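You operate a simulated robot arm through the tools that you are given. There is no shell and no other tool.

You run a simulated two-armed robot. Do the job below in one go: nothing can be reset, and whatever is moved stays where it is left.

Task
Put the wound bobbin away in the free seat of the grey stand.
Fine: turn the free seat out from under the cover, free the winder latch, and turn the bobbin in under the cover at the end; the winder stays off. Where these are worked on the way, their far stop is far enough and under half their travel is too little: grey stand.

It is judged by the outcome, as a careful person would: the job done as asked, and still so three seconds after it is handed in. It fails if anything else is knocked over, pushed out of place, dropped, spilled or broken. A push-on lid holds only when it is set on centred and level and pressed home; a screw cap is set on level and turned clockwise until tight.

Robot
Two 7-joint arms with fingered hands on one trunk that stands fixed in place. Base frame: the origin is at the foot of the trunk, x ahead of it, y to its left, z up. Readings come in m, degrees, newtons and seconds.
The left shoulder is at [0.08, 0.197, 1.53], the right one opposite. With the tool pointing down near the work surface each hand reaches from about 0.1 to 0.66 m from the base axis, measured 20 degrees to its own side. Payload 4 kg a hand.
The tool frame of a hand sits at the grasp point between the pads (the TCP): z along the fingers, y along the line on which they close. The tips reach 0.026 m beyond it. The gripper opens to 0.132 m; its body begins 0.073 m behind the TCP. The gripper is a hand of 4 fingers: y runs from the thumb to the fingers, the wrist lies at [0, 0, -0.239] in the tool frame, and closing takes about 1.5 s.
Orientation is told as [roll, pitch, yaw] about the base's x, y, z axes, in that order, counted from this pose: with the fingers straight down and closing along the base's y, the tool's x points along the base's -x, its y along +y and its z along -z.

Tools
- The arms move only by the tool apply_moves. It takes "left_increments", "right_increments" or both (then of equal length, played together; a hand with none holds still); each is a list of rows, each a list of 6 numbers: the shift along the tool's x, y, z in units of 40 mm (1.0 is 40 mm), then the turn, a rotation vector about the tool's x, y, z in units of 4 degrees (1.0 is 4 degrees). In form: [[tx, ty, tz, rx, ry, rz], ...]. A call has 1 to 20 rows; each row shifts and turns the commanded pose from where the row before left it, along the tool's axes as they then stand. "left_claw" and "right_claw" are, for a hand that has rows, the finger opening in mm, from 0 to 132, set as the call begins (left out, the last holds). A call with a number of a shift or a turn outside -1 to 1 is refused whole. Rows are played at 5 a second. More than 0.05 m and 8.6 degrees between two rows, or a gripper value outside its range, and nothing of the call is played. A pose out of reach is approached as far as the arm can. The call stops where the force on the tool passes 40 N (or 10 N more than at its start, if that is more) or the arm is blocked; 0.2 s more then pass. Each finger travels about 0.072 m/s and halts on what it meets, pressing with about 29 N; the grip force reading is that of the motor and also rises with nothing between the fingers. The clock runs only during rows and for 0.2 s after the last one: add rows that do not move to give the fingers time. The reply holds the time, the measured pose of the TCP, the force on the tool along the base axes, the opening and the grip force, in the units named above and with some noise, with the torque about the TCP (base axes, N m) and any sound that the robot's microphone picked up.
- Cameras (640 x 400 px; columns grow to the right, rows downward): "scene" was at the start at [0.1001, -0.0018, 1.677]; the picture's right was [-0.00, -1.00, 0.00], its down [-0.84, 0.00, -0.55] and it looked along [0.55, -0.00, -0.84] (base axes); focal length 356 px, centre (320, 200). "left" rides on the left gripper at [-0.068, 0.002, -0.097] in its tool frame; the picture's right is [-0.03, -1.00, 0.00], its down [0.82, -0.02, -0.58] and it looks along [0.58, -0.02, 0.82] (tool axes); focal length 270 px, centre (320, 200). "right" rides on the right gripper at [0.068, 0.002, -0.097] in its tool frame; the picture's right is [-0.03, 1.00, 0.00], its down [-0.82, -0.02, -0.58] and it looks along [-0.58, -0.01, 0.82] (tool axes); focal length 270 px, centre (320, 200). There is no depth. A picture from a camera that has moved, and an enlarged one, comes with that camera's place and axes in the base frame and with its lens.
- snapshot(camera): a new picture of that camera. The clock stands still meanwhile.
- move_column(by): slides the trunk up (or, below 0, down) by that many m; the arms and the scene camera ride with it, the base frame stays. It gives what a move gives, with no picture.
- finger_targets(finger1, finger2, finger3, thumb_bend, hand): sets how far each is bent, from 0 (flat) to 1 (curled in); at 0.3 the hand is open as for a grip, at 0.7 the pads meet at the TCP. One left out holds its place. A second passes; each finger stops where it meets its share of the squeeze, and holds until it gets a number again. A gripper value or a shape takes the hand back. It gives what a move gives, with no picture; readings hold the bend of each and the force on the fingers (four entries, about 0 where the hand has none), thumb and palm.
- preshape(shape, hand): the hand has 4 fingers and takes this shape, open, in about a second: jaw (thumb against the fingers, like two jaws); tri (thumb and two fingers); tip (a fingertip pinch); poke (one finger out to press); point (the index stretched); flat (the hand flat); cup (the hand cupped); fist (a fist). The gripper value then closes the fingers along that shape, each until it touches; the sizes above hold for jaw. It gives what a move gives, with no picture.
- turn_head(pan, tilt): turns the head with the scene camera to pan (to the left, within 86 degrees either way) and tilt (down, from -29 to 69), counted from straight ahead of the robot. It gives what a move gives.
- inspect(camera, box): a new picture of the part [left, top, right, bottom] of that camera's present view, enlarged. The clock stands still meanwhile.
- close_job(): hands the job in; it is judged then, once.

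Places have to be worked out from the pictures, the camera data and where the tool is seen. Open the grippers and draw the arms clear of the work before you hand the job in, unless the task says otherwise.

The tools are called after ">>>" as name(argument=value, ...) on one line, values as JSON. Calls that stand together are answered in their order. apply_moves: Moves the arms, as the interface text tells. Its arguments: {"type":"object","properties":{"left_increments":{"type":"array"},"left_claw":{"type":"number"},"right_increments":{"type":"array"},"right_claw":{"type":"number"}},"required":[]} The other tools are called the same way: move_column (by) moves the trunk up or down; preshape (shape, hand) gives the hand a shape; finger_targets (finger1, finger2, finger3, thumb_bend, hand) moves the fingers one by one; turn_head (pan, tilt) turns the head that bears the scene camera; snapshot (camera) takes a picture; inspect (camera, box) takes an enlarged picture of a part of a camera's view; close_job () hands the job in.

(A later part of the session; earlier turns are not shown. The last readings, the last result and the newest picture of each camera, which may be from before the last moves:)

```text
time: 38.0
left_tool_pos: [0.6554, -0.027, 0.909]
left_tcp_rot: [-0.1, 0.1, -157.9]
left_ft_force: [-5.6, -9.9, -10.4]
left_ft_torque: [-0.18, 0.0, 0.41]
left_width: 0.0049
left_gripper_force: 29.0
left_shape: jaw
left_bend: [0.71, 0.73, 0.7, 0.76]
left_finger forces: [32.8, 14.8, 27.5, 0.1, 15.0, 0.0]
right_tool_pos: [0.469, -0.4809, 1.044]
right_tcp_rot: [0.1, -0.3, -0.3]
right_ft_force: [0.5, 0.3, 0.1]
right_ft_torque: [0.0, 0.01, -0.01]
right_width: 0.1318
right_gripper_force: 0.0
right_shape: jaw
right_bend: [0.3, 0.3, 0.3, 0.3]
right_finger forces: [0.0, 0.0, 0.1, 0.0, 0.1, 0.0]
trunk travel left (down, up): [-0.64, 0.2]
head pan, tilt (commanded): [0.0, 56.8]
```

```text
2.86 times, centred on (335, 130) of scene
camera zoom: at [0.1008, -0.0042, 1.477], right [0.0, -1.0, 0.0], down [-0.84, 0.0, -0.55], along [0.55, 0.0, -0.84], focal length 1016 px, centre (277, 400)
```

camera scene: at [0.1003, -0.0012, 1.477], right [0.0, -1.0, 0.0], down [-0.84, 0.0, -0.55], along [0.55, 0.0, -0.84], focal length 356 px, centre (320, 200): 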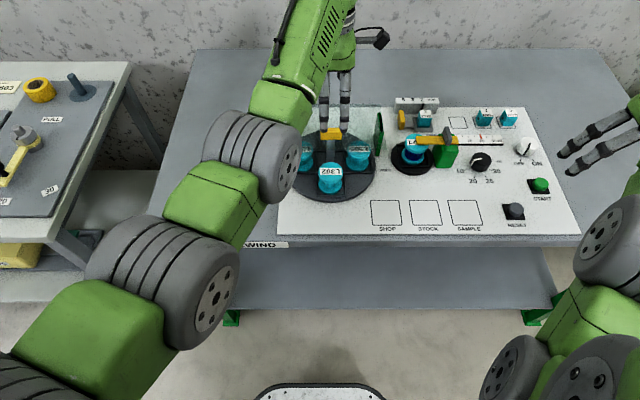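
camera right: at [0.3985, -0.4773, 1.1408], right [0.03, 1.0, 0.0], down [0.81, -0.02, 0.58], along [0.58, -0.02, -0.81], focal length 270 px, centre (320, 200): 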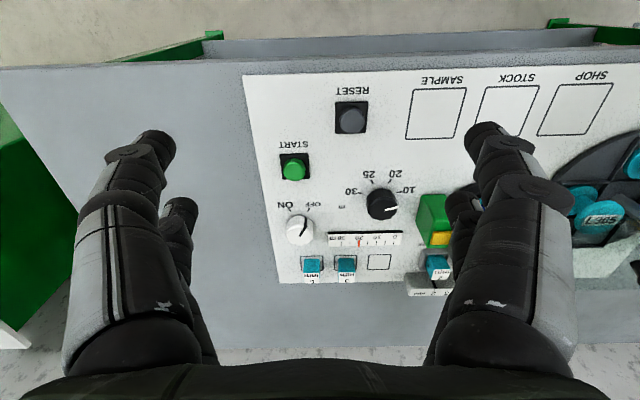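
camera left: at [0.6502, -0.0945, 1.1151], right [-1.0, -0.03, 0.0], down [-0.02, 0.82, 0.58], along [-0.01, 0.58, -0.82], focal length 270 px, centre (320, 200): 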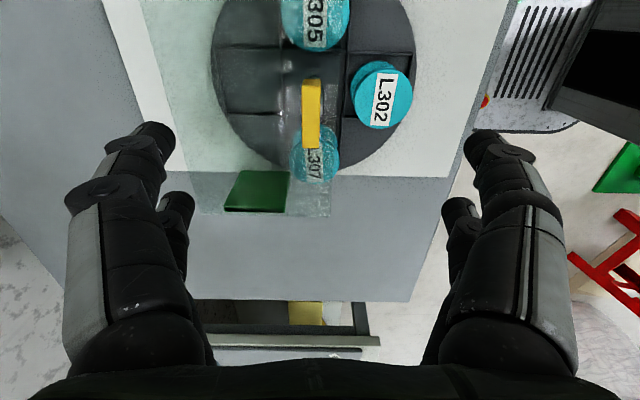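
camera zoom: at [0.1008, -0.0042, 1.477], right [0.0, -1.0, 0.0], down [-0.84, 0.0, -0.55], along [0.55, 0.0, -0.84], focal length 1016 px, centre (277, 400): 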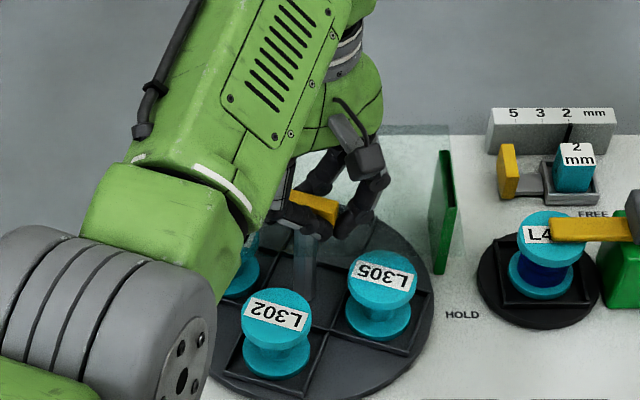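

The bar stopped after about 25° and the fingers slipped round it, so that side has a stop (or a detent) there. I rotate the hand back to realign with the bar and look.

>>> apply_moves(left_increments=[[0, 0, 0, 0, 0, -0.7], [0, 0, 0, 0, 0, -0.7], [0, 0, 0, 0, 0, -0.7], [0, 0, 0, 0, 0, -0.7], [0, 0, 0, 0, 0, -0.7], [0, 0, 0, 0, 0, -0.7], [0, 0, 0, 0, 0, -0.7], [0, 0, 0, 0, 0, -0.7], [0, 0, 0, 0, 0, -0.7], [0, 0, 0, 0, 0, -0.7], [0, 0, 0, 0, 0, -0.7], [0, 0, 0, 0, 0, -0.7], [0, 0, 0, 0, 0, -0.7]])

>>> inspect(camera="left", box=[160, 60, 480, 260])

>>> inspect(camera="scene", box=[270, 60, 400, 200])

```text
time: 40.8
left_tool_pos: [0.6573, -0.0271, 0.9082]
left_tcp_rot: [0.1, 0.1, -121.4]
left_ft_force: [9.3, -5.2, -2.8]
left_ft_torque: [-0.01, -0.26, -0.02]
left_width: 0.0049
left_gripper_force: 28.9
left_shape: jaw
left_bend: [0.71, 0.73, 0.7, 0.76]
left_finger forces: [37.0, 24.8, 31.7, 0.0, 16.8, 0.1]
right_tool_pos: [0.4695, -0.4797, 1.0436]
right_tcp_rot: [-0.1, -0.3, -0.2]
right_ft_force: [0.3, -0.5, -0.1]
right_ft_torque: [-0.02, 0.02, 0.01]
right_width: 0.1319
right_gripper_force: 0.1
right_shape: jaw
right_bend: [0.3, 0.3, 0.3, 0.3]
right_finger forces: [0.0, 0.0, 0.0, 0.0, 0.0, 0.0]
trunk travel left (down, up): [-0.64, 0.2]
head pan, tilt (commanded): [0.0, 56.8]
```

```text
2.00 times, centred on (320, 160) of left
camera zoom: at [0.6229, -0.0867, 1.0055], right [-0.87, 0.5, 0.0], down [0.41, 0.71, 0.58], along [0.29, 0.5, -0.82], focal length 541 px, centre (320, 280)
```

zoom: 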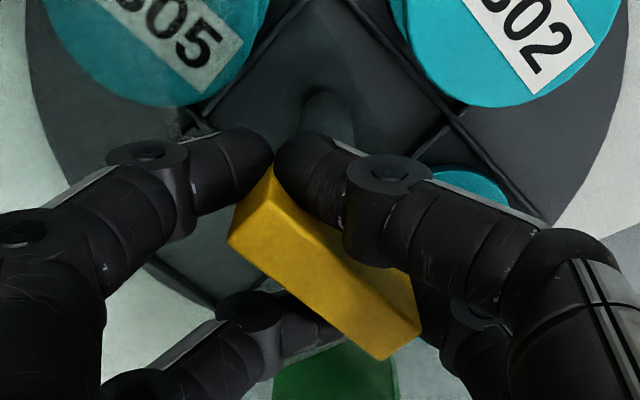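

```text
2.86 times, centred on (335, 130) of scene
camera zoom: at [0.1025, -0.0033, 1.4769], right [0.0, -1.0, 0.0], down [-0.84, 0.0, -0.55], along [0.55, 0.0, -0.84], focal length 1016 px, centre (277, 400)
```

zoom: 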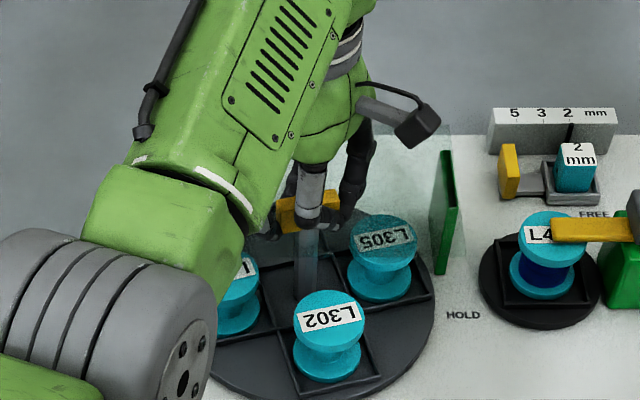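

The grip is skewed now, and the table went back past its start, so it is free counter-clockwise. I open, lift clear, and look at the bar before re-gripping at the other yaw.

>>> apply_moves(left_increments=[[0, 0, 0, 0, 0, 0], [0, 0, 0, 0, 0, 0], [0, 0, 0, 0, 0, 0], [0, 0, 0, 0, 0, 0], [0, 0, 0, 0, 0, 0], [0, 0, 0, 0, 0, 0], [0, 0, -0.5, 0, 0, 0], [0, 0, -0.5, 0, 0, 0], [0, 0, -0.5, 0, 0, 0], [0, 0, -0.5, 0, 0, 0], [0, 0, 0, 0, 0, 0]], left_claw=90)

>>> inspect(camera="left", box=[160, 60, 480, 260])

>>> inspect(camera="scene", box=[270, 60, 400, 200])

```text
time: 43.2
left_tool_pos: [0.6542, -0.0258, 0.9888]
left_tcp_rot: [0.0, 0.0, -121.5]
left_ft_force: [0.5, -0.7, -1.0]
left_ft_torque: [0.0, -0.01, 0.01]
left_width: 0.0901
left_gripper_force: 0.1
left_shape: jaw
left_bend: [0.69, 0.69, 0.69, 0.6]
left_finger forces: [0.0, 0.0, 0.1, 0.1, 0.0, 0.0]
right_tool_pos: [0.4682, -0.4798, 1.0455]
right_tcp_rot: [0.0, -0.3, -0.2]
right_ft_force: [0.8, -0.2, 0.2]
right_ft_torque: [0.02, 0.04, -0.02]
right_width: 0.1321
right_gripper_force: 0.0
right_shape: jaw
right_bend: [0.3, 0.3, 0.3, 0.3]
right_finger forces: [0.1, 0.0, 0.1, 0.0, 0.1, 0.1]
trunk travel left (down, up): [-0.64, 0.2]
head pan, tilt (commanded): [0.0, 56.8]
```

```text
2.00 times, centred on (320, 160) of left
camera zoom: at [0.6204, -0.0856, 1.0864], right [-0.87, 0.5, 0.0], down [0.41, 0.71, 0.58], along [0.29, 0.5, -0.82], focal length 541 px, centre (320, 280)
```

zoom: 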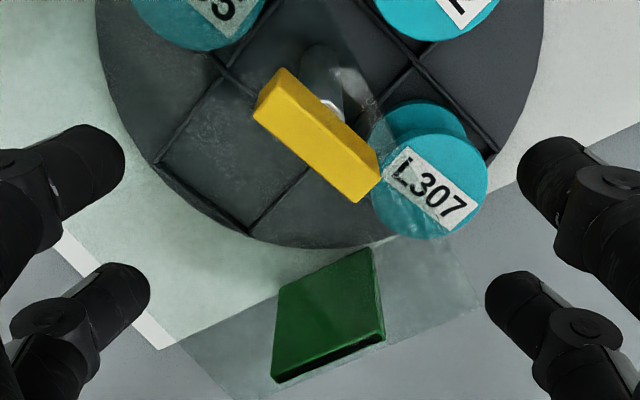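

```text
2.86 times, centred on (335, 130) of scene
camera zoom: at [0.1003, -0.0018, 1.477], right [0.0, -1.0, 0.0], down [-0.84, 0.0, -0.55], along [0.55, 0.0, -0.84], focal length 1016 px, centre (277, 400)
```

zoom: 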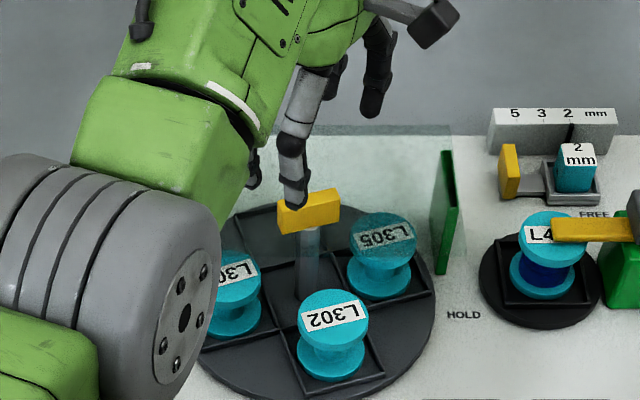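

The table now sits about 15° counter-clockwise of its start. I rotate the hand (clear above the bar) to about yaw 105° so that I can turn the bar up to ~170° counter-clockwise in one grip.

>>> apply_moves(left_increments=[[0, 0, 0, 0, 0, 1], [0, 0, 0, 0, 0, 1], [0, 0, 0, 0, 0, 1], [0, 0, 0, 0, 0, 1], [0, 0, 0, 0, 0, 1], [0, 0, 0, 0, 0, 1], [0, 0, 0, 0, 0, 1], [0, 0, 0, 0, 0, 1], [0, 0, 0, 0, 0, 1], [0, 0, 0, 0, 0, 1], [0, 0, 0, 0, 0, 1], [0, 0, 0, 0, 0, 1], [0, 0, 0, 0, 0, 1], [0, 0, 0, 0, 0, 1], [0, 0, 0, 0, 0, 1], [0, 0, 0, 0, 0, 1], [0, 0, 0, 0, 0, 1]])

>>> apply_moves(left_increments=[[0, 0, 0, 0, 0, 1], [0, 0, 0, 0, 0, 1], [0, 0, 0, 0, 0, 1], [0, 0, 0, 0, 0, 1], [0, 0, 0, 0, 0, 1], [0, 0, 0, 0, 0, 1], [0, 0, 0, 0, 0, 1], [0, 0, 0, 0, 0, 1], [0, 0, 0, 0, 0, 1], [0, 0, 0, 0, 0, 1], [0, 0, 0, 0, 0, 1], [0, 0, 0, 0, 0, 1], [0, 0, 0, 0, 0, 1], [0, 0, 0, 0, 0, 1], [0, 0, 0, 0, 0, 1], [0, 0, 0, 0, 0, 1], [0, 0, 0, 0, 0, 0.3]])

>>> inspect(camera="left", box=[160, 60, 480, 260])

>>> inspect(camera="scene", box=[270, 60, 400, 200])

```text
time: 46.8
left_tool_pos: [0.6542, -0.0261, 0.9883]
left_tcp_rot: [0.0, 0.0, 170.3]
left_ft_force: [-0.6, -0.9, 0.5]
left_ft_torque: [-0.01, 0.0, 0.0]
left_width: 0.0898
left_gripper_force: 0.0
left_shape: jaw
left_bend: [0.69, 0.69, 0.69, 0.6]
left_finger forces: [0.0, 0.0, 0.0, 0.0, 0.0, 0.1]
right_tool_pos: [0.4679, -0.4789, 1.0441]
right_tcp_rot: [0.0, -0.2, -0.2]
right_ft_force: [-0.6, -0.8, -0.6]
right_ft_torque: [0.04, -0.02, 0.0]
right_width: 0.1323
right_gripper_force: 0.0
right_shape: jaw
right_bend: [0.3, 0.3, 0.3, 0.3]
right_finger forces: [0.0, 0.0, 0.0, 0.1, 0.1, 0.1]
trunk travel left (down, up): [-0.64, 0.2]
head pan, tilt (commanded): [0.0, 56.8]
```

```text
time: 50.4
left_tool_pos: [0.6547, -0.0256, 0.9893]
left_tcp_rot: [-0.2, 0.1, 105.3]
left_ft_force: [-0.6, 0.1, 0.9]
left_ft_torque: [-0.02, 0.02, 0.02]
left_width: 0.0898
left_gripper_force: 0.1
left_shape: jaw
left_bend: [0.69, 0.69, 0.69, 0.6]
left_finger forces: [0.1, 0.1, 0.1, 0.0, 0.1, 0.1]
right_tool_pos: [0.4683, -0.4793, 1.0437]
right_tcp_rot: [-0.1, -0.4, -0.3]
right_ft_force: [0.8, -0.2, 0.4]
right_ft_torque: [0.01, 0.04, -0.03]
right_width: 0.1317
right_gripper_force: 0.2
right_shape: jaw
right_bend: [0.3, 0.3, 0.3, 0.3]
right_finger forces: [0.0, 0.0, 0.0, 0.0, 0.0, 0.0]
trunk travel left (down, up): [-0.64, 0.2]
head pan, tilt (commanded): [0.0, 56.8]
```

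```text
2.00 times, centred on (320, 160) of left
camera zoom: at [0.636, 0.0389, 1.0857], right [0.96, 0.29, 0.0], down [0.23, -0.78, 0.58], along [0.17, -0.55, -0.82], focal length 541 px, centre (320, 280)
```

zoom: 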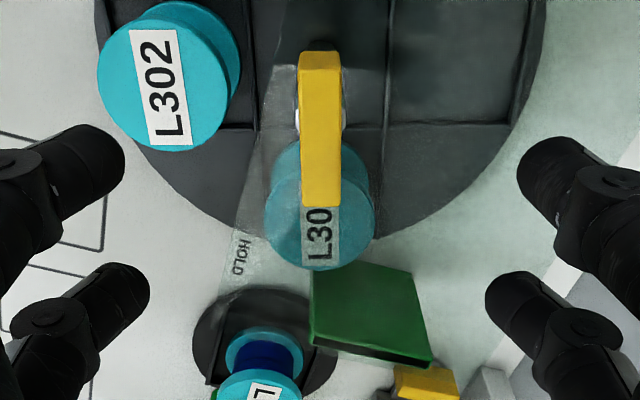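

```text
2.86 times, centred on (335, 130) of scene
camera zoom: at [0.1002, -0.0019, 1.477], right [0.0, -1.0, 0.0], down [-0.84, 0.0, -0.55], along [0.55, 0.0, -0.84], focal length 1016 px, centre (277, 400)
```

zoom: 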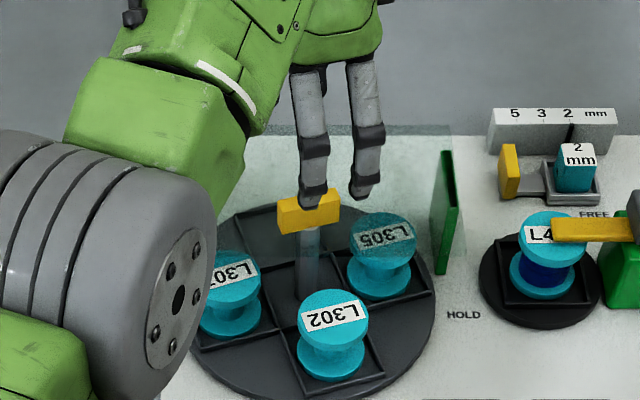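

The bar is aligned with the fingers at this yaw. I descend 80 mm and close on it.

>>> apply_moves(left_increments=[[0, 0, 0.5, 0, 0, 0], [0, 0, 0.5, 0, 0, 0], [0, 0, 0.5, 0, 0, 0], [0, 0, 0.5, 0, 0, 0], [0, 0, 0, 0, 0, 0]])

>>> apply_moves(left_increments=[[0, 0, 0, 0, 0, 0], [0, 0, 0, 0, 0, 0], [0, 0, 0, 0, 0, 0], [0, 0, 0, 0, 0, 0], [0, 0, 0, 0, 0, 0], [0, 0, 0, 0, 0, 0], [0, 0, 0, 0, 0, 0], [0, 0, 0, 0, 0, 0]], left_claw=0)

>>> inspect(camera="left", box=[160, 60, 480, 260])

```text
time: 51.6
left_tool_pos: [0.6545, -0.0244, 0.908]
left_tcp_rot: [0.0, 0.1, 105.3]
left_ft_force: [0.3, -0.1, -0.8]
left_ft_torque: [-0.01, -0.02, 0.01]
left_width: 0.0895
left_gripper_force: 0.0
left_shape: jaw
left_bend: [0.69, 0.69, 0.69, 0.6]
left_finger forces: [0.1, 0.0, 0.0, 0.1, 0.1, 0.0]
right_tool_pos: [0.4684, -0.48, 1.0452]
right_tcp_rot: [0.0, -0.2, -0.2]
right_ft_force: [-0.3, -0.1, 0.0]
right_ft_torque: [-0.01, 0.01, 0.01]
right_width: 0.1319
right_gripper_force: 0.1
right_shape: jaw
right_bend: [0.3, 0.3, 0.3, 0.3]
right_finger forces: [0.1, 0.0, 0.1, 0.0, 0.1, 0.0]
trunk travel left (down, up): [-0.64, 0.2]
head pan, tilt (commanded): [0.0, 56.8]
```

```text
time: 53.4
left_tool_pos: [0.6553, -0.0254, 0.9065]
left_tcp_rot: [0.0, 0.1, 105.2]
left_ft_force: [-0.1, 1.7, -3.7]
left_ft_torque: [0.05, 0.02, -0.03]
left_width: 0.0085
left_gripper_force: 29.4
left_shape: jaw
left_bend: [0.71, 0.71, 0.72, 0.7]
left_finger forces: [26.0, 26.2, 25.5, 0.0, 26.2, 0.1]
right_tool_pos: [0.4688, -0.4798, 1.0447]
right_tcp_rot: [0.1, -0.4, -0.2]
right_ft_force: [-0.3, 0.5, 0.9]
right_ft_torque: [0.01, -0.02, 0.03]
right_width: 0.1322
right_gripper_force: 0.0
right_shape: jaw
right_bend: [0.3, 0.3, 0.3, 0.3]
right_finger forces: [0.0, 0.1, 0.1, 0.0, 0.0, 0.0]
trunk travel left (down, up): [-0.64, 0.2]
head pan, tilt (commanded): [0.0, 56.8]
```

```text
2.00 times, centred on (320, 160) of left
camera zoom: at [0.6358, 0.0397, 1.005], right [0.96, 0.29, 0.0], down [0.23, -0.78, 0.58], along [0.17, -0.55, -0.82], focal length 541 px, centre (320, 280)
```

zoom: 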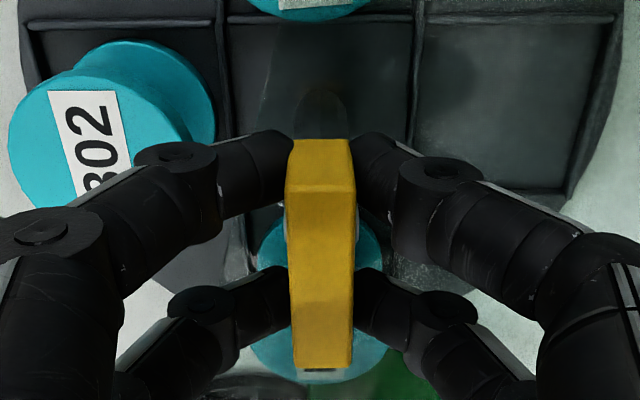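

The grip is square on the bar. I turn it counter-clockwise in modest steps, starting with about 40°.

>>> apply_moves(left_increments=[[0, 0, 0, 0, 0, -0.4], [0, 0, 0, 0, 0, -0.6], [0, 0, 0, 0, 0, -0.7], [0, 0, 0, 0, 0, -0.7], [0, 0, 0, 0, 0, -0.7], [0, 0, 0, 0, 0, -0.7], [0, 0, 0, 0, 0, -0.7], [0, 0, 0, 0, 0, -0.7], [0, 0, 0, 0, 0, -0.7], [0, 0, 0, 0, 0, -0.7], [0, 0, 0, 0, 0, -0.7], [0, 0, 0, 0, 0, -0.7], [0, 0, 0, 0, 0, -0.7], [0, 0, 0, 0, 0, -0.6], [0, 0, 0, 0, 0, -0.4]])

>>> inspect(camera="scene", box=[270, 60, 400, 200])

>>> inspect(camera="left", box=[160, 60, 480, 260])

```text
time: 56.6
left_tool_pos: [0.6552, -0.0247, 0.9085]
left_tcp_rot: [0.0, 0.0, 144.1]
left_ft_force: [-4.2, 1.6, -7.5]
left_ft_torque: [-0.01, 0.09, -0.03]
left_width: 0.0078
left_gripper_force: 29.1
left_shape: jaw
left_bend: [0.71, 0.71, 0.72, 0.7]
left_finger forces: [25.9, 26.8, 25.3, 0.0, 26.0, 0.0]
right_tool_pos: [0.4685, -0.4794, 1.0454]
right_tcp_rot: [0.0, -0.3, -0.3]
right_ft_force: [0.1, 0.2, -0.4]
right_ft_torque: [0.0, 0.01, 0.05]
right_width: 0.1319
right_gripper_force: 0.0
right_shape: jaw
right_bend: [0.3, 0.3, 0.3, 0.3]
right_finger forces: [0.1, 0.0, 0.0, 0.0, 0.1, 0.1]
trunk travel left (down, up): [-0.64, 0.2]
head pan, tilt (commanded): [0.0, 56.8]
```

```text
2.86 times, centred on (335, 130) of scene
camera zoom: at [0.1006, -0.0017, 1.4769], right [0.0, -1.0, 0.0], down [-0.84, 0.0, -0.55], along [0.55, 0.0, -0.84], focal length 1016 px, centre (277, 400)
```

zoom: 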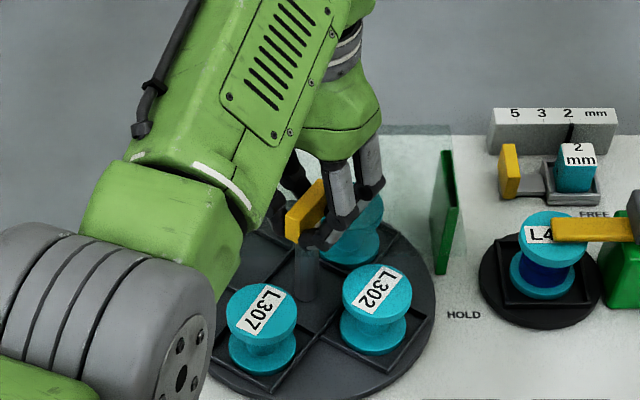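

```text
2.00 times, centred on (320, 160) of left
camera zoom: at [0.5995, 0.0127, 1.0052], right [0.57, 0.82, 0.0], down [0.67, -0.46, 0.58], along [0.48, -0.33, -0.82], focal length 541 px, centre (320, 280)
```

zoom: 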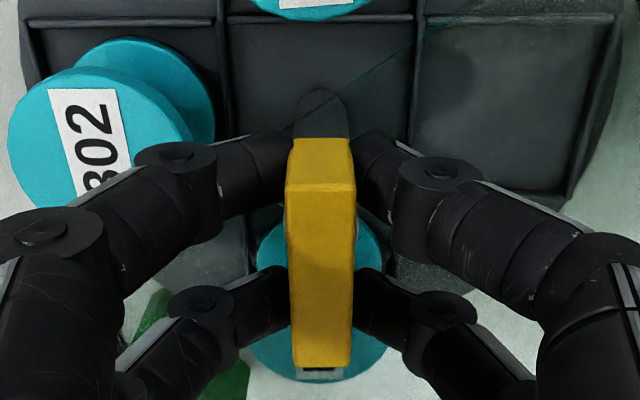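

The table follows square with the grip. I continue counter-clockwise.

>>> apply_moves(left_increments=[[0, 0, 0, 0, 0, -0.5], [0, 0, 0, 0, 0, -0.7], [0, 0, 0, 0, 0, -0.8], [0, 0, 0, 0, 0, -0.8], [0, 0, 0, 0, 0, -0.8], [0, 0, 0, 0, 0, -0.8], [0, 0, 0, 0, 0, -0.8], [0, 0, 0, 0, 0, -0.8], [0, 0, 0, 0, 0, -0.8], [0, 0, 0, 0, 0, -0.8], [0, 0, 0, 0, 0, -0.8], [0, 0, 0, 0, 0, -0.8], [0, 0, 0, 0, 0, -0.7], [0, 0, 0, 0, 0, -0.5]])

>>> inspect(camera="scene", box=[270, 60, 400, 200])

>>> inspect(camera="left", box=[160, 60, 480, 260])

```text
time: 59.6
left_tool_pos: [0.6556, -0.0258, 0.9082]
left_tcp_rot: [0.0, -0.1, -174.2]
left_ft_force: [-5.6, 2.1, -9.3]
left_ft_torque: [0.06, 0.17, -0.06]
left_width: 0.0081
left_gripper_force: 29.1
left_shape: jaw
left_bend: [0.71, 0.71, 0.72, 0.7]
left_finger forces: [25.3, 25.8, 26.1, 0.0, 28.1, 0.0]
right_tool_pos: [0.4683, -0.479, 1.0443]
right_tcp_rot: [-0.2, -0.3, -0.2]
right_ft_force: [0.3, 0.0, 1.0]
right_ft_torque: [0.0, -0.04, 0.0]
right_width: 0.1317
right_gripper_force: 0.0
right_shape: jaw
right_bend: [0.3, 0.3, 0.3, 0.3]
right_finger forces: [0.1, 0.1, 0.0, 0.0, 0.0, 0.0]
trunk travel left (down, up): [-0.64, 0.2]
head pan, tilt (commanded): [0.0, 56.8]
```

```text
2.86 times, centred on (335, 130) of scene
camera zoom: at [0.1008, -0.0014, 1.4769], right [0.0, -1.0, 0.0], down [-0.84, 0.0, -0.55], along [0.55, 0.0, -0.84], focal length 1016 px, centre (277, 400)
```

zoom: 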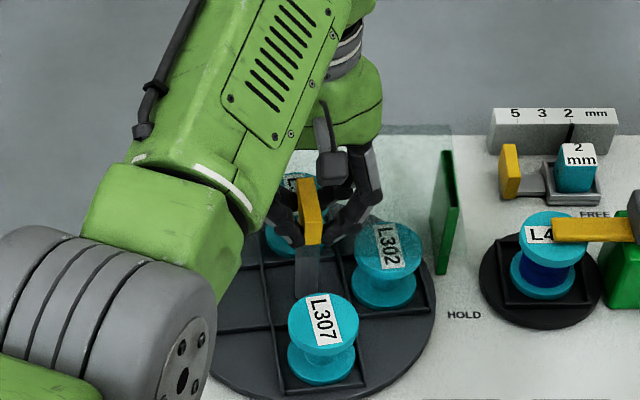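

```text
2.00 times, centred on (320, 160) of left
camera zoom: at [0.5883, -0.0346, 1.0053], right [-0.12, 0.99, 0.0], down [0.81, 0.1, 0.58], along [0.57, 0.07, -0.82], focal length 541 px, centre (320, 280)
```

zoom: 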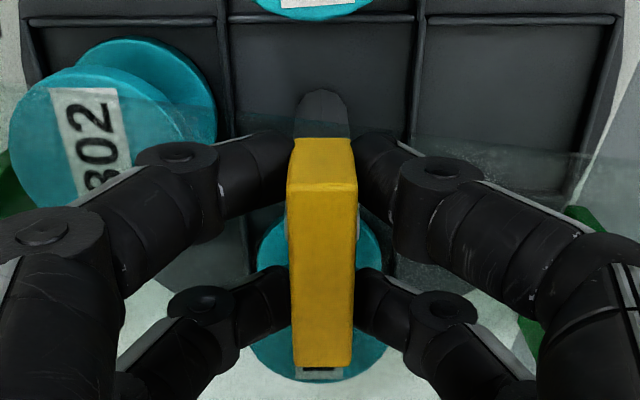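

Still turning freely; L307 is at the front and the free seat at the left. I continue counter-clockwise toward the far stop.

>>> apply_moves(left_increments=[[0, 0, 0, 0, 0, -0.5], [0, 0, 0, 0, 0, -0.7], [0, 0, 0, 0, 0, -0.8], [0, 0, 0, 0, 0, -0.8], [0, 0, 0, 0, 0, -0.8], [0, 0, 0, 0, 0, -0.8], [0, 0, 0, 0, 0, -0.8], [0, 0, 0, 0, 0, -0.8], [0, 0, 0, 0, 0, -0.8], [0, 0, 0, 0, 0, -0.8], [0, 0, 0, 0, 0, -0.8], [0, 0, 0, 0, 0, -0.8], [0, 0, 0, 0, 0, -0.8], [0, 0, 0, 0, 0, -0.8], [0, 0, 0, 0, 0, -0.7], [0, 0, 0, 0, 0, -0.5]])

>>> inspect(camera="scene", box=[270, 60, 400, 200])

>>> inspect(camera="left", box=[160, 60, 480, 260])

```text
time: 63.0
left_tool_pos: [0.6547, -0.0249, 0.9078]
left_tcp_rot: [0.1, 0.0, -126.3]
left_ft_force: [-1.2, 5.0, -5.6]
left_ft_torque: [0.09, 0.03, -0.03]
left_width: 0.008
left_gripper_force: 29.2
left_shape: jaw
left_bend: [0.71, 0.71, 0.72, 0.7]
left_finger forces: [25.8, 26.1, 26.7, 0.1, 28.4, 0.1]
right_tool_pos: [0.4681, -0.4783, 1.046]
right_tcp_rot: [-0.1, -0.3, -0.3]
right_ft_force: [0.7, 0.0, -0.5]
right_ft_torque: [-0.02, 0.01, 0.0]
right_width: 0.1319
right_gripper_force: 0.0
right_shape: jaw
right_bend: [0.3, 0.3, 0.3, 0.3]
right_finger forces: [0.1, 0.0, 0.0, 0.0, 0.0, 0.0]
trunk travel left (down, up): [-0.64, 0.2]
head pan, tilt (commanded): [0.0, 56.8]
```

```text
2.86 times, centred on (335, 130) of scene
camera zoom: at [0.101, -0.001, 1.4769], right [0.0, -1.0, 0.0], down [-0.84, 0.0, -0.55], along [0.55, 0.0, -0.84], focal length 1016 px, centre (277, 400)
```

zoom: 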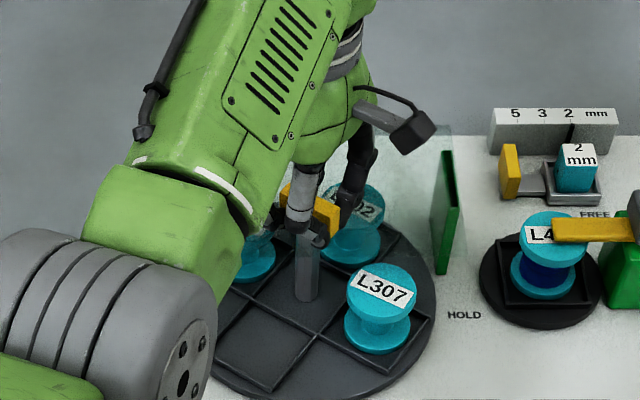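

```text
2.00 times, centred on (320, 160) of left
camera zoom: at [0.6171, -0.082, 1.0052], right [-0.82, 0.57, 0.0], down [0.47, 0.67, 0.58], along [0.33, 0.47, -0.82], focal length 541 px, centre (320, 280)
```

zoom: 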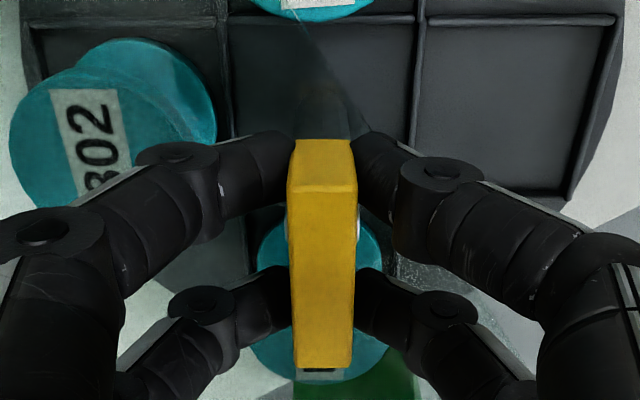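

At about +143°, the free seat is coming round to the front left. I turn the last ~36° or to the stop.

>>> apply_moves(left_increments=[[0, 0, 0, 0, 0, -0.5], [0, 0, 0, 0, 0, -0.7], [0, 0, 0, 0, 0, -0.8], [0, 0, 0, 0, 0, -0.8], [0, 0, 0, 0, 0, -0.8], [0, 0, 0, 0, 0, -0.8], [0, 0, 0, 0, 0, -0.8], [0, 0, 0, 0, 0, -0.8], [0, 0, 0, 0, 0, -0.8], [0, 0, 0, 0, 0, -0.8], [0, 0, 0, 0, 0, -0.7], [0, 0, 0, 0, 0, -0.5]])

>>> inspect(camera="scene", box=[270, 60, 400, 200])

>>> inspect(camera="left", box=[160, 60, 480, 260])

```text
time: 65.6
left_tool_pos: [0.6554, -0.0243, 0.9087]
left_tcp_rot: [-0.1, -0.1, -91.1]
left_ft_force: [1.0, 4.2, -5.3]
left_ft_torque: [0.1, 0.0, -0.03]
left_width: 0.0078
left_gripper_force: 29.1
left_shape: jaw
left_bend: [0.71, 0.71, 0.72, 0.7]
left_finger forces: [26.7, 27.4, 25.6, 0.0, 27.6, 0.0]
right_tool_pos: [0.4687, -0.4795, 1.046]
right_tcp_rot: [-0.1, -0.3, -0.2]
right_ft_force: [-0.1, -0.5, -0.1]
right_ft_torque: [0.02, -0.01, 0.01]
right_width: 0.1319
right_gripper_force: 0.1
right_shape: jaw
right_bend: [0.3, 0.3, 0.3, 0.3]
right_finger forces: [0.1, 0.1, 0.1, 0.0, 0.2, 0.0]
trunk travel left (down, up): [-0.64, 0.2]
head pan, tilt (commanded): [0.0, 56.8]
```

```text
2.86 times, centred on (335, 130) of scene
camera zoom: at [0.1013, -0.001, 1.4769], right [0.0, -1.0, 0.0], down [-0.84, 0.0, -0.55], along [0.55, 0.0, -0.84], focal length 1016 px, centre (277, 400)
```

zoom: 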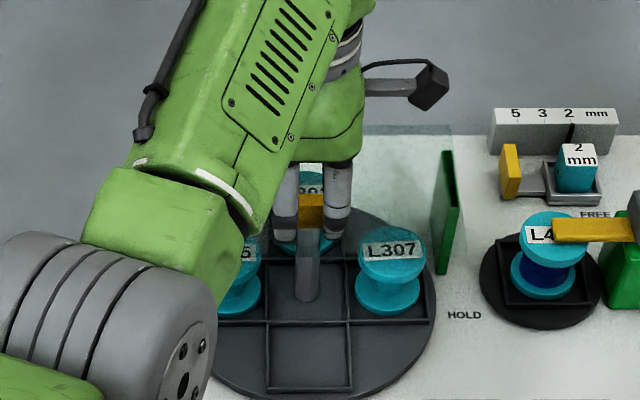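

```text
2.00 times, centred on (320, 160) of left
camera zoom: at [0.6565, -0.094, 1.0053], right [-1.0, -0.01, 0.0], down [-0.01, 0.82, 0.58], along [0.0, 0.58, -0.82], focal length 541 px, centre (320, 280)
```

zoom: 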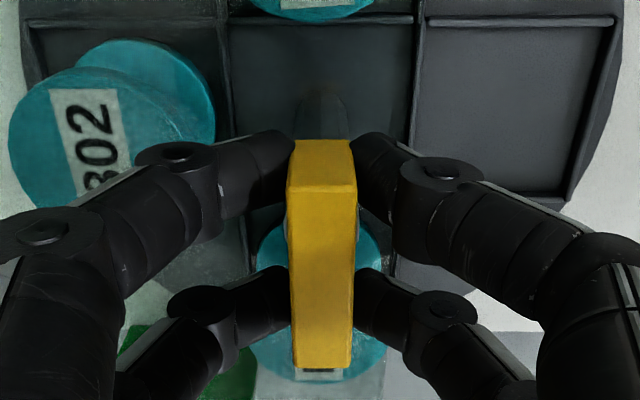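

The free seat is now squarely at the front with the table aligned. I open the left hand, lift straight up, and move it away to the left, keeping its yaw for the return.

>>> apply_moves(left_increments=[[0, 0, 0, 0, 0, 0], [0, 0, 0, 0, 0, 0], [0, 0, 0, 0, 0, 0], [0, 0, 0, 0, 0, 0], [0, 0, 0, 0, 0, 0], [0, 0, 0, 0, 0, 0], [0, 0, -0.5, 0, 0, 0], [0, 0, -0.75, 0, 0, 0], [0, 0, -0.75, 0, 0, 0], [0, 0, -0.5, 0, 0, 0], [0.9, 0, 0, 0, 0, 0], [0.9, 0, 0, 0, 0, 0], [0.9, 0, 0, 0, 0, 0], [0.9, 0, 0, 0, 0, 0], [0.9, 0, 0, 0, 0, 0], [0.9, 0, 0, 0, 0, 0], [0, 0, 0, 0, 0, 0]], left_claw=90)

>>> snapshot(camera="scene")

>>> inspect(camera="scene", box=[270, 90, 400, 210])

```text
time: 69.2
left_tool_pos: [0.6589, 0.1911, 1.0109]
left_tcp_rot: [0.1, 0.0, -91.2]
left_ft_force: [0.3, 0.2, 0.5]
left_ft_torque: [0.01, 0.01, 0.02]
left_width: 0.09
left_gripper_force: 0.0
left_shape: jaw
left_bend: [0.69, 0.69, 0.69, 0.6]
left_finger forces: [0.0, 0.1, 0.0, 0.1, 0.1, 0.1]
right_tool_pos: [0.4679, -0.4797, 1.0437]
right_tcp_rot: [0.0, -0.3, -0.3]
right_ft_force: [0.4, -0.1, 0.2]
right_ft_torque: [0.0, -0.01, -0.01]
right_width: 0.1319
right_gripper_force: 0.0
right_shape: jaw
right_bend: [0.3, 0.3, 0.3, 0.3]
right_finger forces: [0.0, 0.1, 0.1, 0.0, 0.0, 0.1]
trunk travel left (down, up): [-0.64, 0.2]
head pan, tilt (commanded): [0.0, 56.8]
```

```text
taken
camera scene: at [0.1002, -0.0024, 1.477], right [0.0, -1.0, 0.0], down [-0.84, 0.0, -0.55], along [0.55, 0.0, -0.84], focal length 356 px, centre (320, 200)
```

scene: 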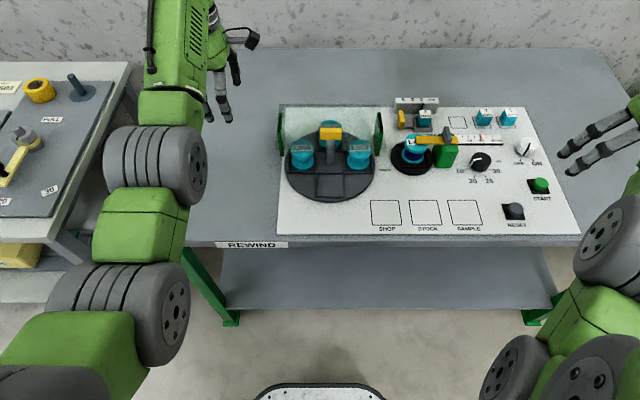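

```text
3.33 times, centred on (335, 150) of scene
camera zoom: at [0.1002, -0.0024, 1.477], right [0.0, -1.0, 0.0], down [-0.84, 0.0, -0.55], along [0.55, 0.0, -0.84], focal length 1185 px, centre (270, 367)
```

zoom: 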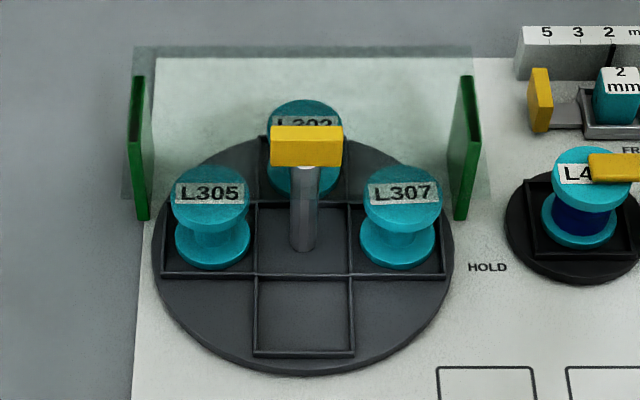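

The seat is a plain square pocket centred near (0.580, -0.026), and the table stays put. Now I bring the right hand over the winder latch to look at it closely.

>>> apply_moves(right_increments=[[-0.75, 0.9, 0, 0, 0, 0], [-0.75, 0.9, 0, 0, 0, 0], [-0.75, 0.9, 0, 0, 0, 0], [-0.75, 0.9, 0, 0, 0, 0], [-0.75, 0.9, 0, 0, 0, 0], [0, 0, 0, 0, 0, 0]])

>>> snapshot(camera="right")

>>> inspect(camera="right", box=[210, 60, 450, 220])

>>> inspect(camera="scene", box=[370, 60, 490, 180])

```text
time: 70.6
left_tool_pos: [0.6592, 0.1914, 1.0111]
left_tcp_rot: [0.2, 0.0, -91.1]
left_ft_force: [-0.3, 0.0, 0.9]
left_ft_torque: [0.06, 0.02, 0.04]
left_width: 0.0896
left_gripper_force: 0.2
left_shape: jaw
left_bend: [0.69, 0.69, 0.69, 0.6]
left_finger forces: [0.0, 0.0, 0.0, 0.0, 0.0, 0.0]
right_tool_pos: [0.6162, -0.2986, 1.0443]
right_tcp_rot: [0.0, -0.4, -0.3]
right_ft_force: [-0.3, 0.0, 0.0]
right_ft_torque: [0.01, 0.0, -0.02]
right_width: 0.1321
right_gripper_force: 0.0
right_shape: jaw
right_bend: [0.3, 0.3, 0.3, 0.3]
right_finger forces: [0.1, 0.0, 0.1, 0.0, 0.0, 0.0]
trunk travel left (down, up): [-0.64, 0.2]
head pan, tilt (commanded): [0.0, 56.8]
```

```text
taken
camera right: at [0.5455, -0.2968, 1.1402], right [0.03, 1.0, 0.0], down [0.81, -0.02, 0.58], along [0.58, -0.02, -0.81], focal length 270 px, centre (320, 200)
```

right: 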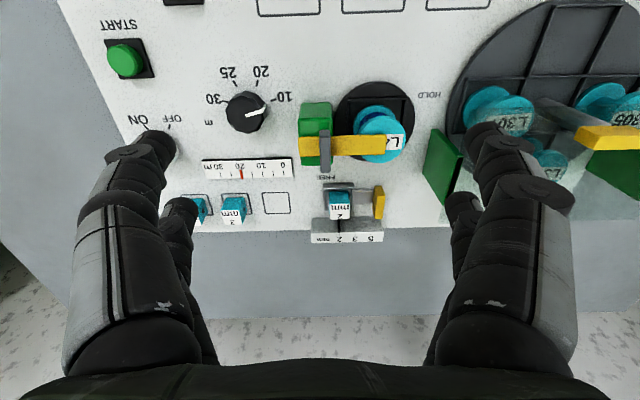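

```text
2.50 times, centred on (330, 140) of right
camera zoom: at [0.5455, -0.2968, 1.1402], right [0.03, 1.0, 0.0], down [0.81, -0.02, 0.58], along [0.58, -0.02, -0.81], focal length 676 px, centre (295, 350)
```

zoom: 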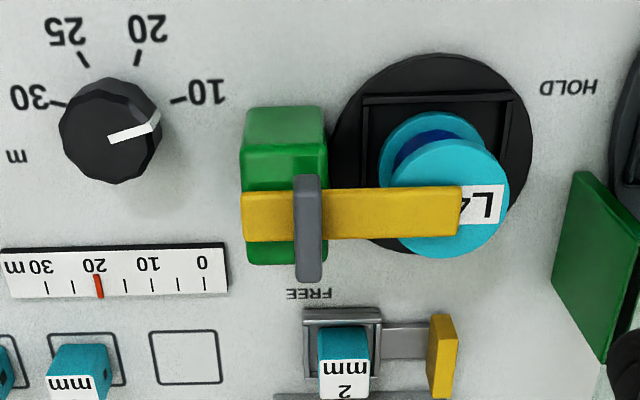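

```text
3.33 times, centred on (430, 120) of scene
camera zoom: at [0.0995, -0.0025, 1.4771], right [0.0, -1.0, 0.0], down [-0.84, 0.0, -0.55], along [0.55, 0.0, -0.84], focal length 1185 px, centre (-47, 467)
```

zoom: 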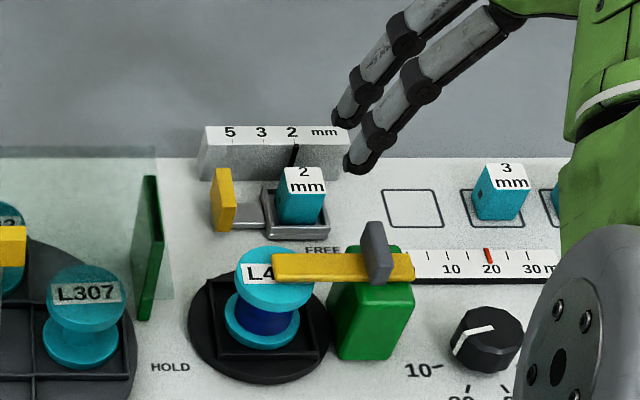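

I zoom further on the latch from both cameras to understand the grey lug.

>>> inspect(camera="scene", box=[405, 118, 465, 158])

>>> inspect(camera="right", box=[285, 85, 415, 185])

```text
10.00 times, centred on (435, 138) of scene
camera zoom: at [0.0995, -0.0025, 1.4771], right [0.0, -1.0, 0.0], down [-0.84, 0.0, -0.55], along [0.55, 0.0, -0.84], focal length 3555 px, centre (-830, 820)
```

zoom: 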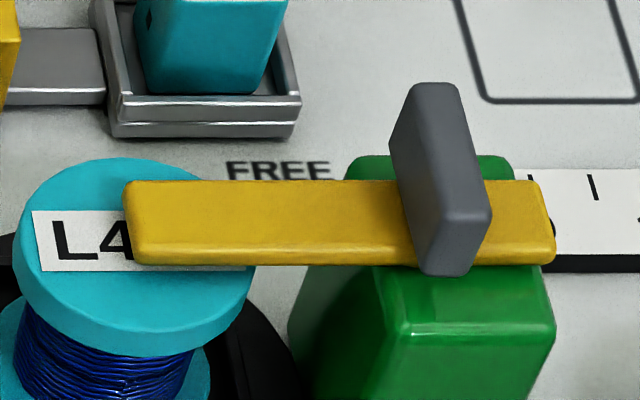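

```text
4.00 times, centred on (350, 135) of right
camera zoom: at [0.5455, -0.2968, 1.1402], right [0.03, 1.0, 0.0], down [0.81, -0.02, 0.58], along [0.58, -0.02, -0.81], focal length 1081 px, centre (200, 460)
```

zoom: 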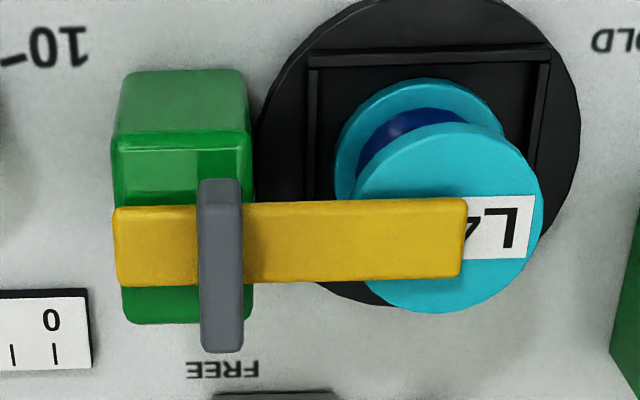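

The lug is a 40 mm x 12 mm wing standing on the arm, centred about (0.675, -0.2955), z 0.856–0.879, with the arm top at 0.855 and bobbin top at 0.847. I move the right hand above it with a 60 mm opening.

>>> apply_moves(right_increments=[[-0.5, 0.08, 0.3, 0, 0, 0], [-0.5, 0, 0.5, 0, 0, 0], [-0.47, 0, 0.5, 0, 0, 0], [0, 0, 0.5, 0, 0, 0], [0, 0, 0.4, 0, 0, 0], [0, 0, 0, 0, 0, 0]], right_claw=60)

>>> snapshot(camera="right")

>>> inspect(camera="right", box=[220, 100, 420, 240])

>>> inspect(camera="scene", box=[380, 80, 480, 160])

```text
time: 72.0
left_tool_pos: [0.6594, 0.1922, 1.0115]
left_tcp_rot: [0.1, 0.0, -91.2]
left_ft_force: [-0.1, 0.5, -0.4]
left_ft_torque: [0.0, -0.03, 0.0]
left_width: 0.0898
left_gripper_force: 0.0
left_shape: jaw
left_bend: [0.69, 0.69, 0.69, 0.6]
left_finger forces: [0.0, 0.0, 0.1, 0.0, 0.0, 0.0]
right_tool_pos: [0.6766, -0.2967, 0.9582]
right_tcp_rot: [0.0, -0.5, -0.3]
right_ft_force: [-0.1, 0.5, -0.2]
right_ft_torque: [0.02, 0.01, 0.03]
right_width: 0.0608
right_gripper_force: 0.0
right_shape: jaw
right_bend: [0.73, 0.73, 0.73, 0.7]
right_finger forces: [0.1, 0.1, 0.0, 0.0, 0.0, 0.0]
trunk travel left (down, up): [-0.64, 0.2]
head pan, tilt (commanded): [0.0, 56.8]
```

```text
taken
camera right: at [0.6075, -0.2946, 1.0538], right [0.03, 1.0, 0.0], down [0.81, -0.02, 0.58], along [0.58, -0.02, -0.81], focal length 270 px, centre (320, 200)
```

right: 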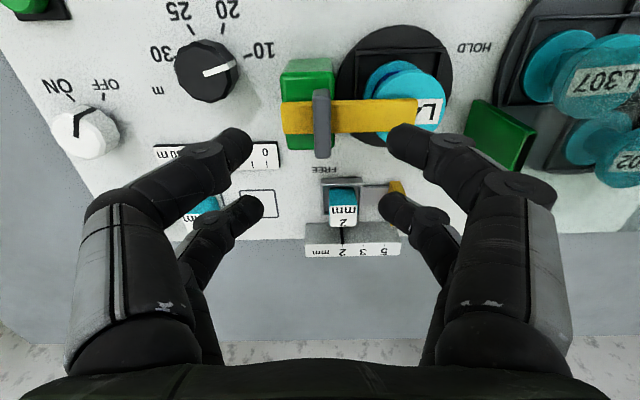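

```text
2.86 times, centred on (320, 170) of right
camera zoom: at [0.6075, -0.2946, 1.0538], right [0.03, 1.0, 0.0], down [0.81, -0.02, 0.58], along [0.58, -0.02, -0.81], focal length 772 px, centre (320, 286)
```

zoom: 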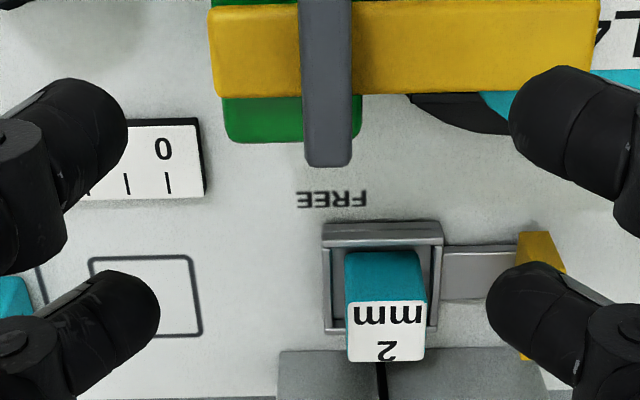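

```text
5.00 times, centred on (430, 120) of scene
camera zoom: at [0.1002, -0.0018, 1.477], right [0.0, -1.0, 0.0], down [-0.84, 0.0, -0.55], along [0.55, 0.0, -0.84], focal length 1777 px, centre (-230, 600)
```

zoom: 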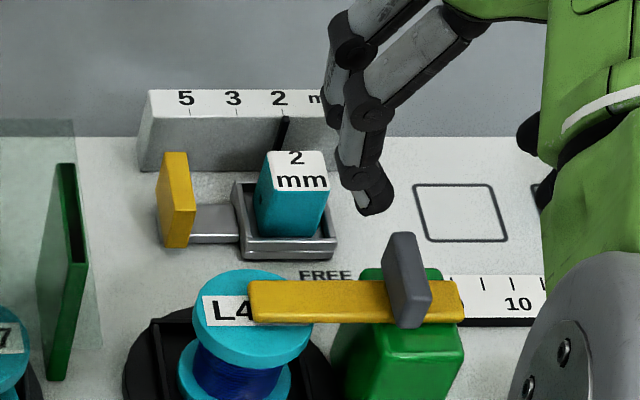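

Aligned within 2 mm. I descend to TCP z≈0.886 so that the fingertips sit beside the lug, just above the arm.

>>> apply_moves(right_increments=[[0.04, 0.04, 0.4, 0, 0, 0], [0, 0, 0.5, 0, 0, 0], [0, 0, 0.4, 0, 0, 0], [0, 0, 0.3, 0, 0, 0], [0, 0, 0.2, 0, 0, 0], [0, 0, 0, 0, 0, 0]])

>>> inspect(camera="right", box=[220, 100, 420, 240])

>>> inspect(camera="scene", box=[380, 80, 480, 160])

```text
time: 73.4
left_tool_pos: [0.6589, 0.1928, 1.0107]
left_tcp_rot: [0.2, -0.1, -91.4]
left_ft_force: [-0.1, 0.4, 0.7]
left_ft_torque: [0.02, 0.0, 0.01]
left_width: 0.0897
left_gripper_force: 0.1
left_shape: jaw
left_bend: [0.69, 0.69, 0.69, 0.6]
left_finger forces: [0.0, 0.1, 0.0, 0.0, 0.1, 0.0]
right_tool_pos: [0.6768, -0.2952, 0.8866]
right_tcp_rot: [-0.1, -0.5, -0.3]
right_ft_force: [-0.5, 0.2, 3.7]
right_ft_torque: [0.12, 0.03, -0.04]
right_width: 0.0605
right_gripper_force: 0.1
right_shape: jaw
right_bend: [0.73, 0.73, 0.73, 0.7]
right_finger forces: [3.4, 0.0, 0.1, 0.0, 0.0, 0.1]
trunk travel left (down, up): [-0.64, 0.2]
head pan, tilt (commanded): [0.0, 56.8]
```

```text
2.86 times, centred on (320, 170) of right
camera zoom: at [0.6071, -0.2932, 0.9829], right [0.03, 1.0, 0.0], down [0.81, -0.02, 0.58], along [0.58, -0.02, -0.81], focal length 772 px, centre (320, 286)
```

zoom: 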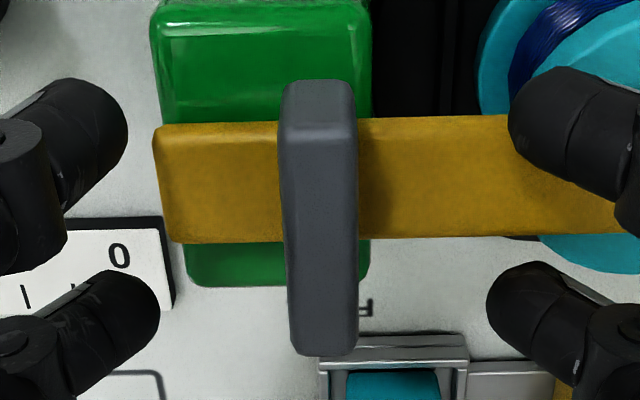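

```text
5.00 times, centred on (430, 120) of scene
camera zoom: at [0.0998, -0.0015, 1.4771], right [0.0, -1.0, 0.0], down [-0.84, 0.0, -0.55], along [0.55, 0.0, -0.84], focal length 1777 px, centre (-230, 600)
```

zoom: 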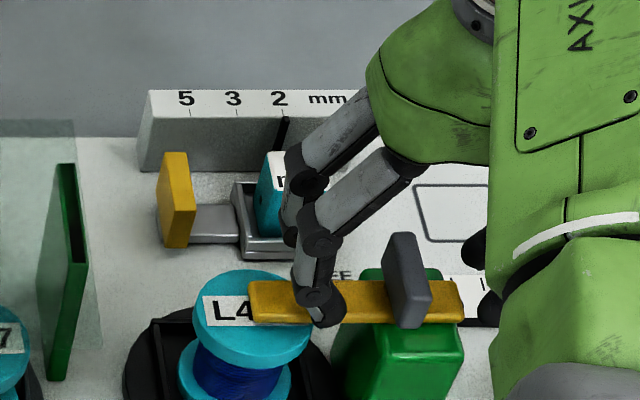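

One fingertip presses the arm with 3.4 N, so I am at the lowest useful height. I raise 3 mm and close on the lug.

>>> apply_moves(right_increments=[[0, 0, -0.08, 0, 0, 0], [0, 0, 0, 0, 0, 0]])

>>> apply_moves(right_increments=[[0, 0, 0, 0, 0, 0], [0, 0, 0, 0, 0, 0], [0, 0, 0, 0, 0, 0], [0, 0, 0, 0, 0, 0], [0, 0, 0, 0, 0, 0], [0, 0, 0, 0, 0, 0], [0, 0, 0, 0, 0, 0]], right_claw=0)

>>> inspect(camera="right", box=[220, 100, 420, 240])

>>> inspect(camera="scene", box=[380, 80, 480, 160])

```text
time: 74.0
left_tool_pos: [0.6598, 0.1928, 1.0103]
left_tcp_rot: [0.1, -0.1, -91.2]
left_ft_force: [-0.2, 0.0, 0.6]
left_ft_torque: [0.01, -0.01, 0.0]
left_width: 0.0898
left_gripper_force: 0.1
left_shape: jaw
left_bend: [0.69, 0.69, 0.69, 0.6]
left_finger forces: [0.0, 0.1, 0.1, 0.0, 0.1, 0.0]
right_tool_pos: [0.6773, -0.2958, 0.889]
right_tcp_rot: [-0.1, -0.3, -0.2]
right_ft_force: [0.3, -0.4, 0.0]
right_ft_torque: [0.02, 0.0, -0.01]
right_width: 0.0605
right_gripper_force: 0.1
right_shape: jaw
right_bend: [0.73, 0.73, 0.73, 0.7]
right_finger forces: [0.1, 0.0, 0.0, 0.0, 0.0, 0.0]
trunk travel left (down, up): [-0.64, 0.2]
head pan, tilt (commanded): [0.0, 56.8]
```

```text
time: 75.6
left_tool_pos: [0.6598, 0.1923, 1.0109]
left_tcp_rot: [0.1, 0.1, -91.2]
left_ft_force: [0.3, -0.4, 0.3]
left_ft_torque: [0.02, 0.0, -0.02]
left_width: 0.0898
left_gripper_force: 0.1
left_shape: jaw
left_bend: [0.69, 0.69, 0.69, 0.6]
left_finger forces: [0.0, 0.1, 0.0, 0.1, 0.1, 0.2]
right_tool_pos: [0.6763, -0.2958, 0.8894]
right_tcp_rot: [0.1, -0.3, -0.3]
right_ft_force: [-1.0, 0.9, -4.6]
right_ft_torque: [0.0, 0.02, 0.0]
right_width: 0.0061
right_gripper_force: 29.3
right_shape: jaw
right_bend: [0.71, 0.71, 0.71, 0.7]
right_finger forces: [25.9, 25.8, 25.5, 0.0, 26.1, 0.0]
trunk travel left (down, up): [-0.64, 0.2]
head pan, tilt (commanded): [0.0, 56.8]
```

```text
2.86 times, centred on (320, 170) of right
camera zoom: at [0.6074, -0.2934, 0.9849], right [0.03, 1.0, 0.0], down [0.81, -0.02, 0.58], along [0.58, -0.02, -0.81], focal length 772 px, centre (320, 286)
```

zoom: 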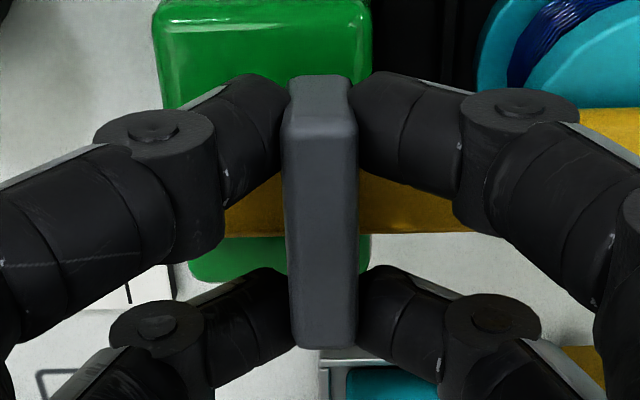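

```text
5.00 times, centred on (430, 120) of scene
camera zoom: at [0.1007, -0.0021, 1.477], right [0.0, -1.0, 0.0], down [-0.84, 0.0, -0.55], along [0.55, 0.0, -0.84], focal length 1777 px, centre (-230, 600)
```

zoom: 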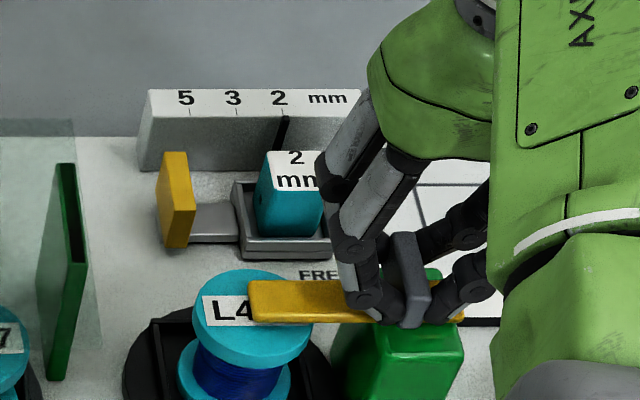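

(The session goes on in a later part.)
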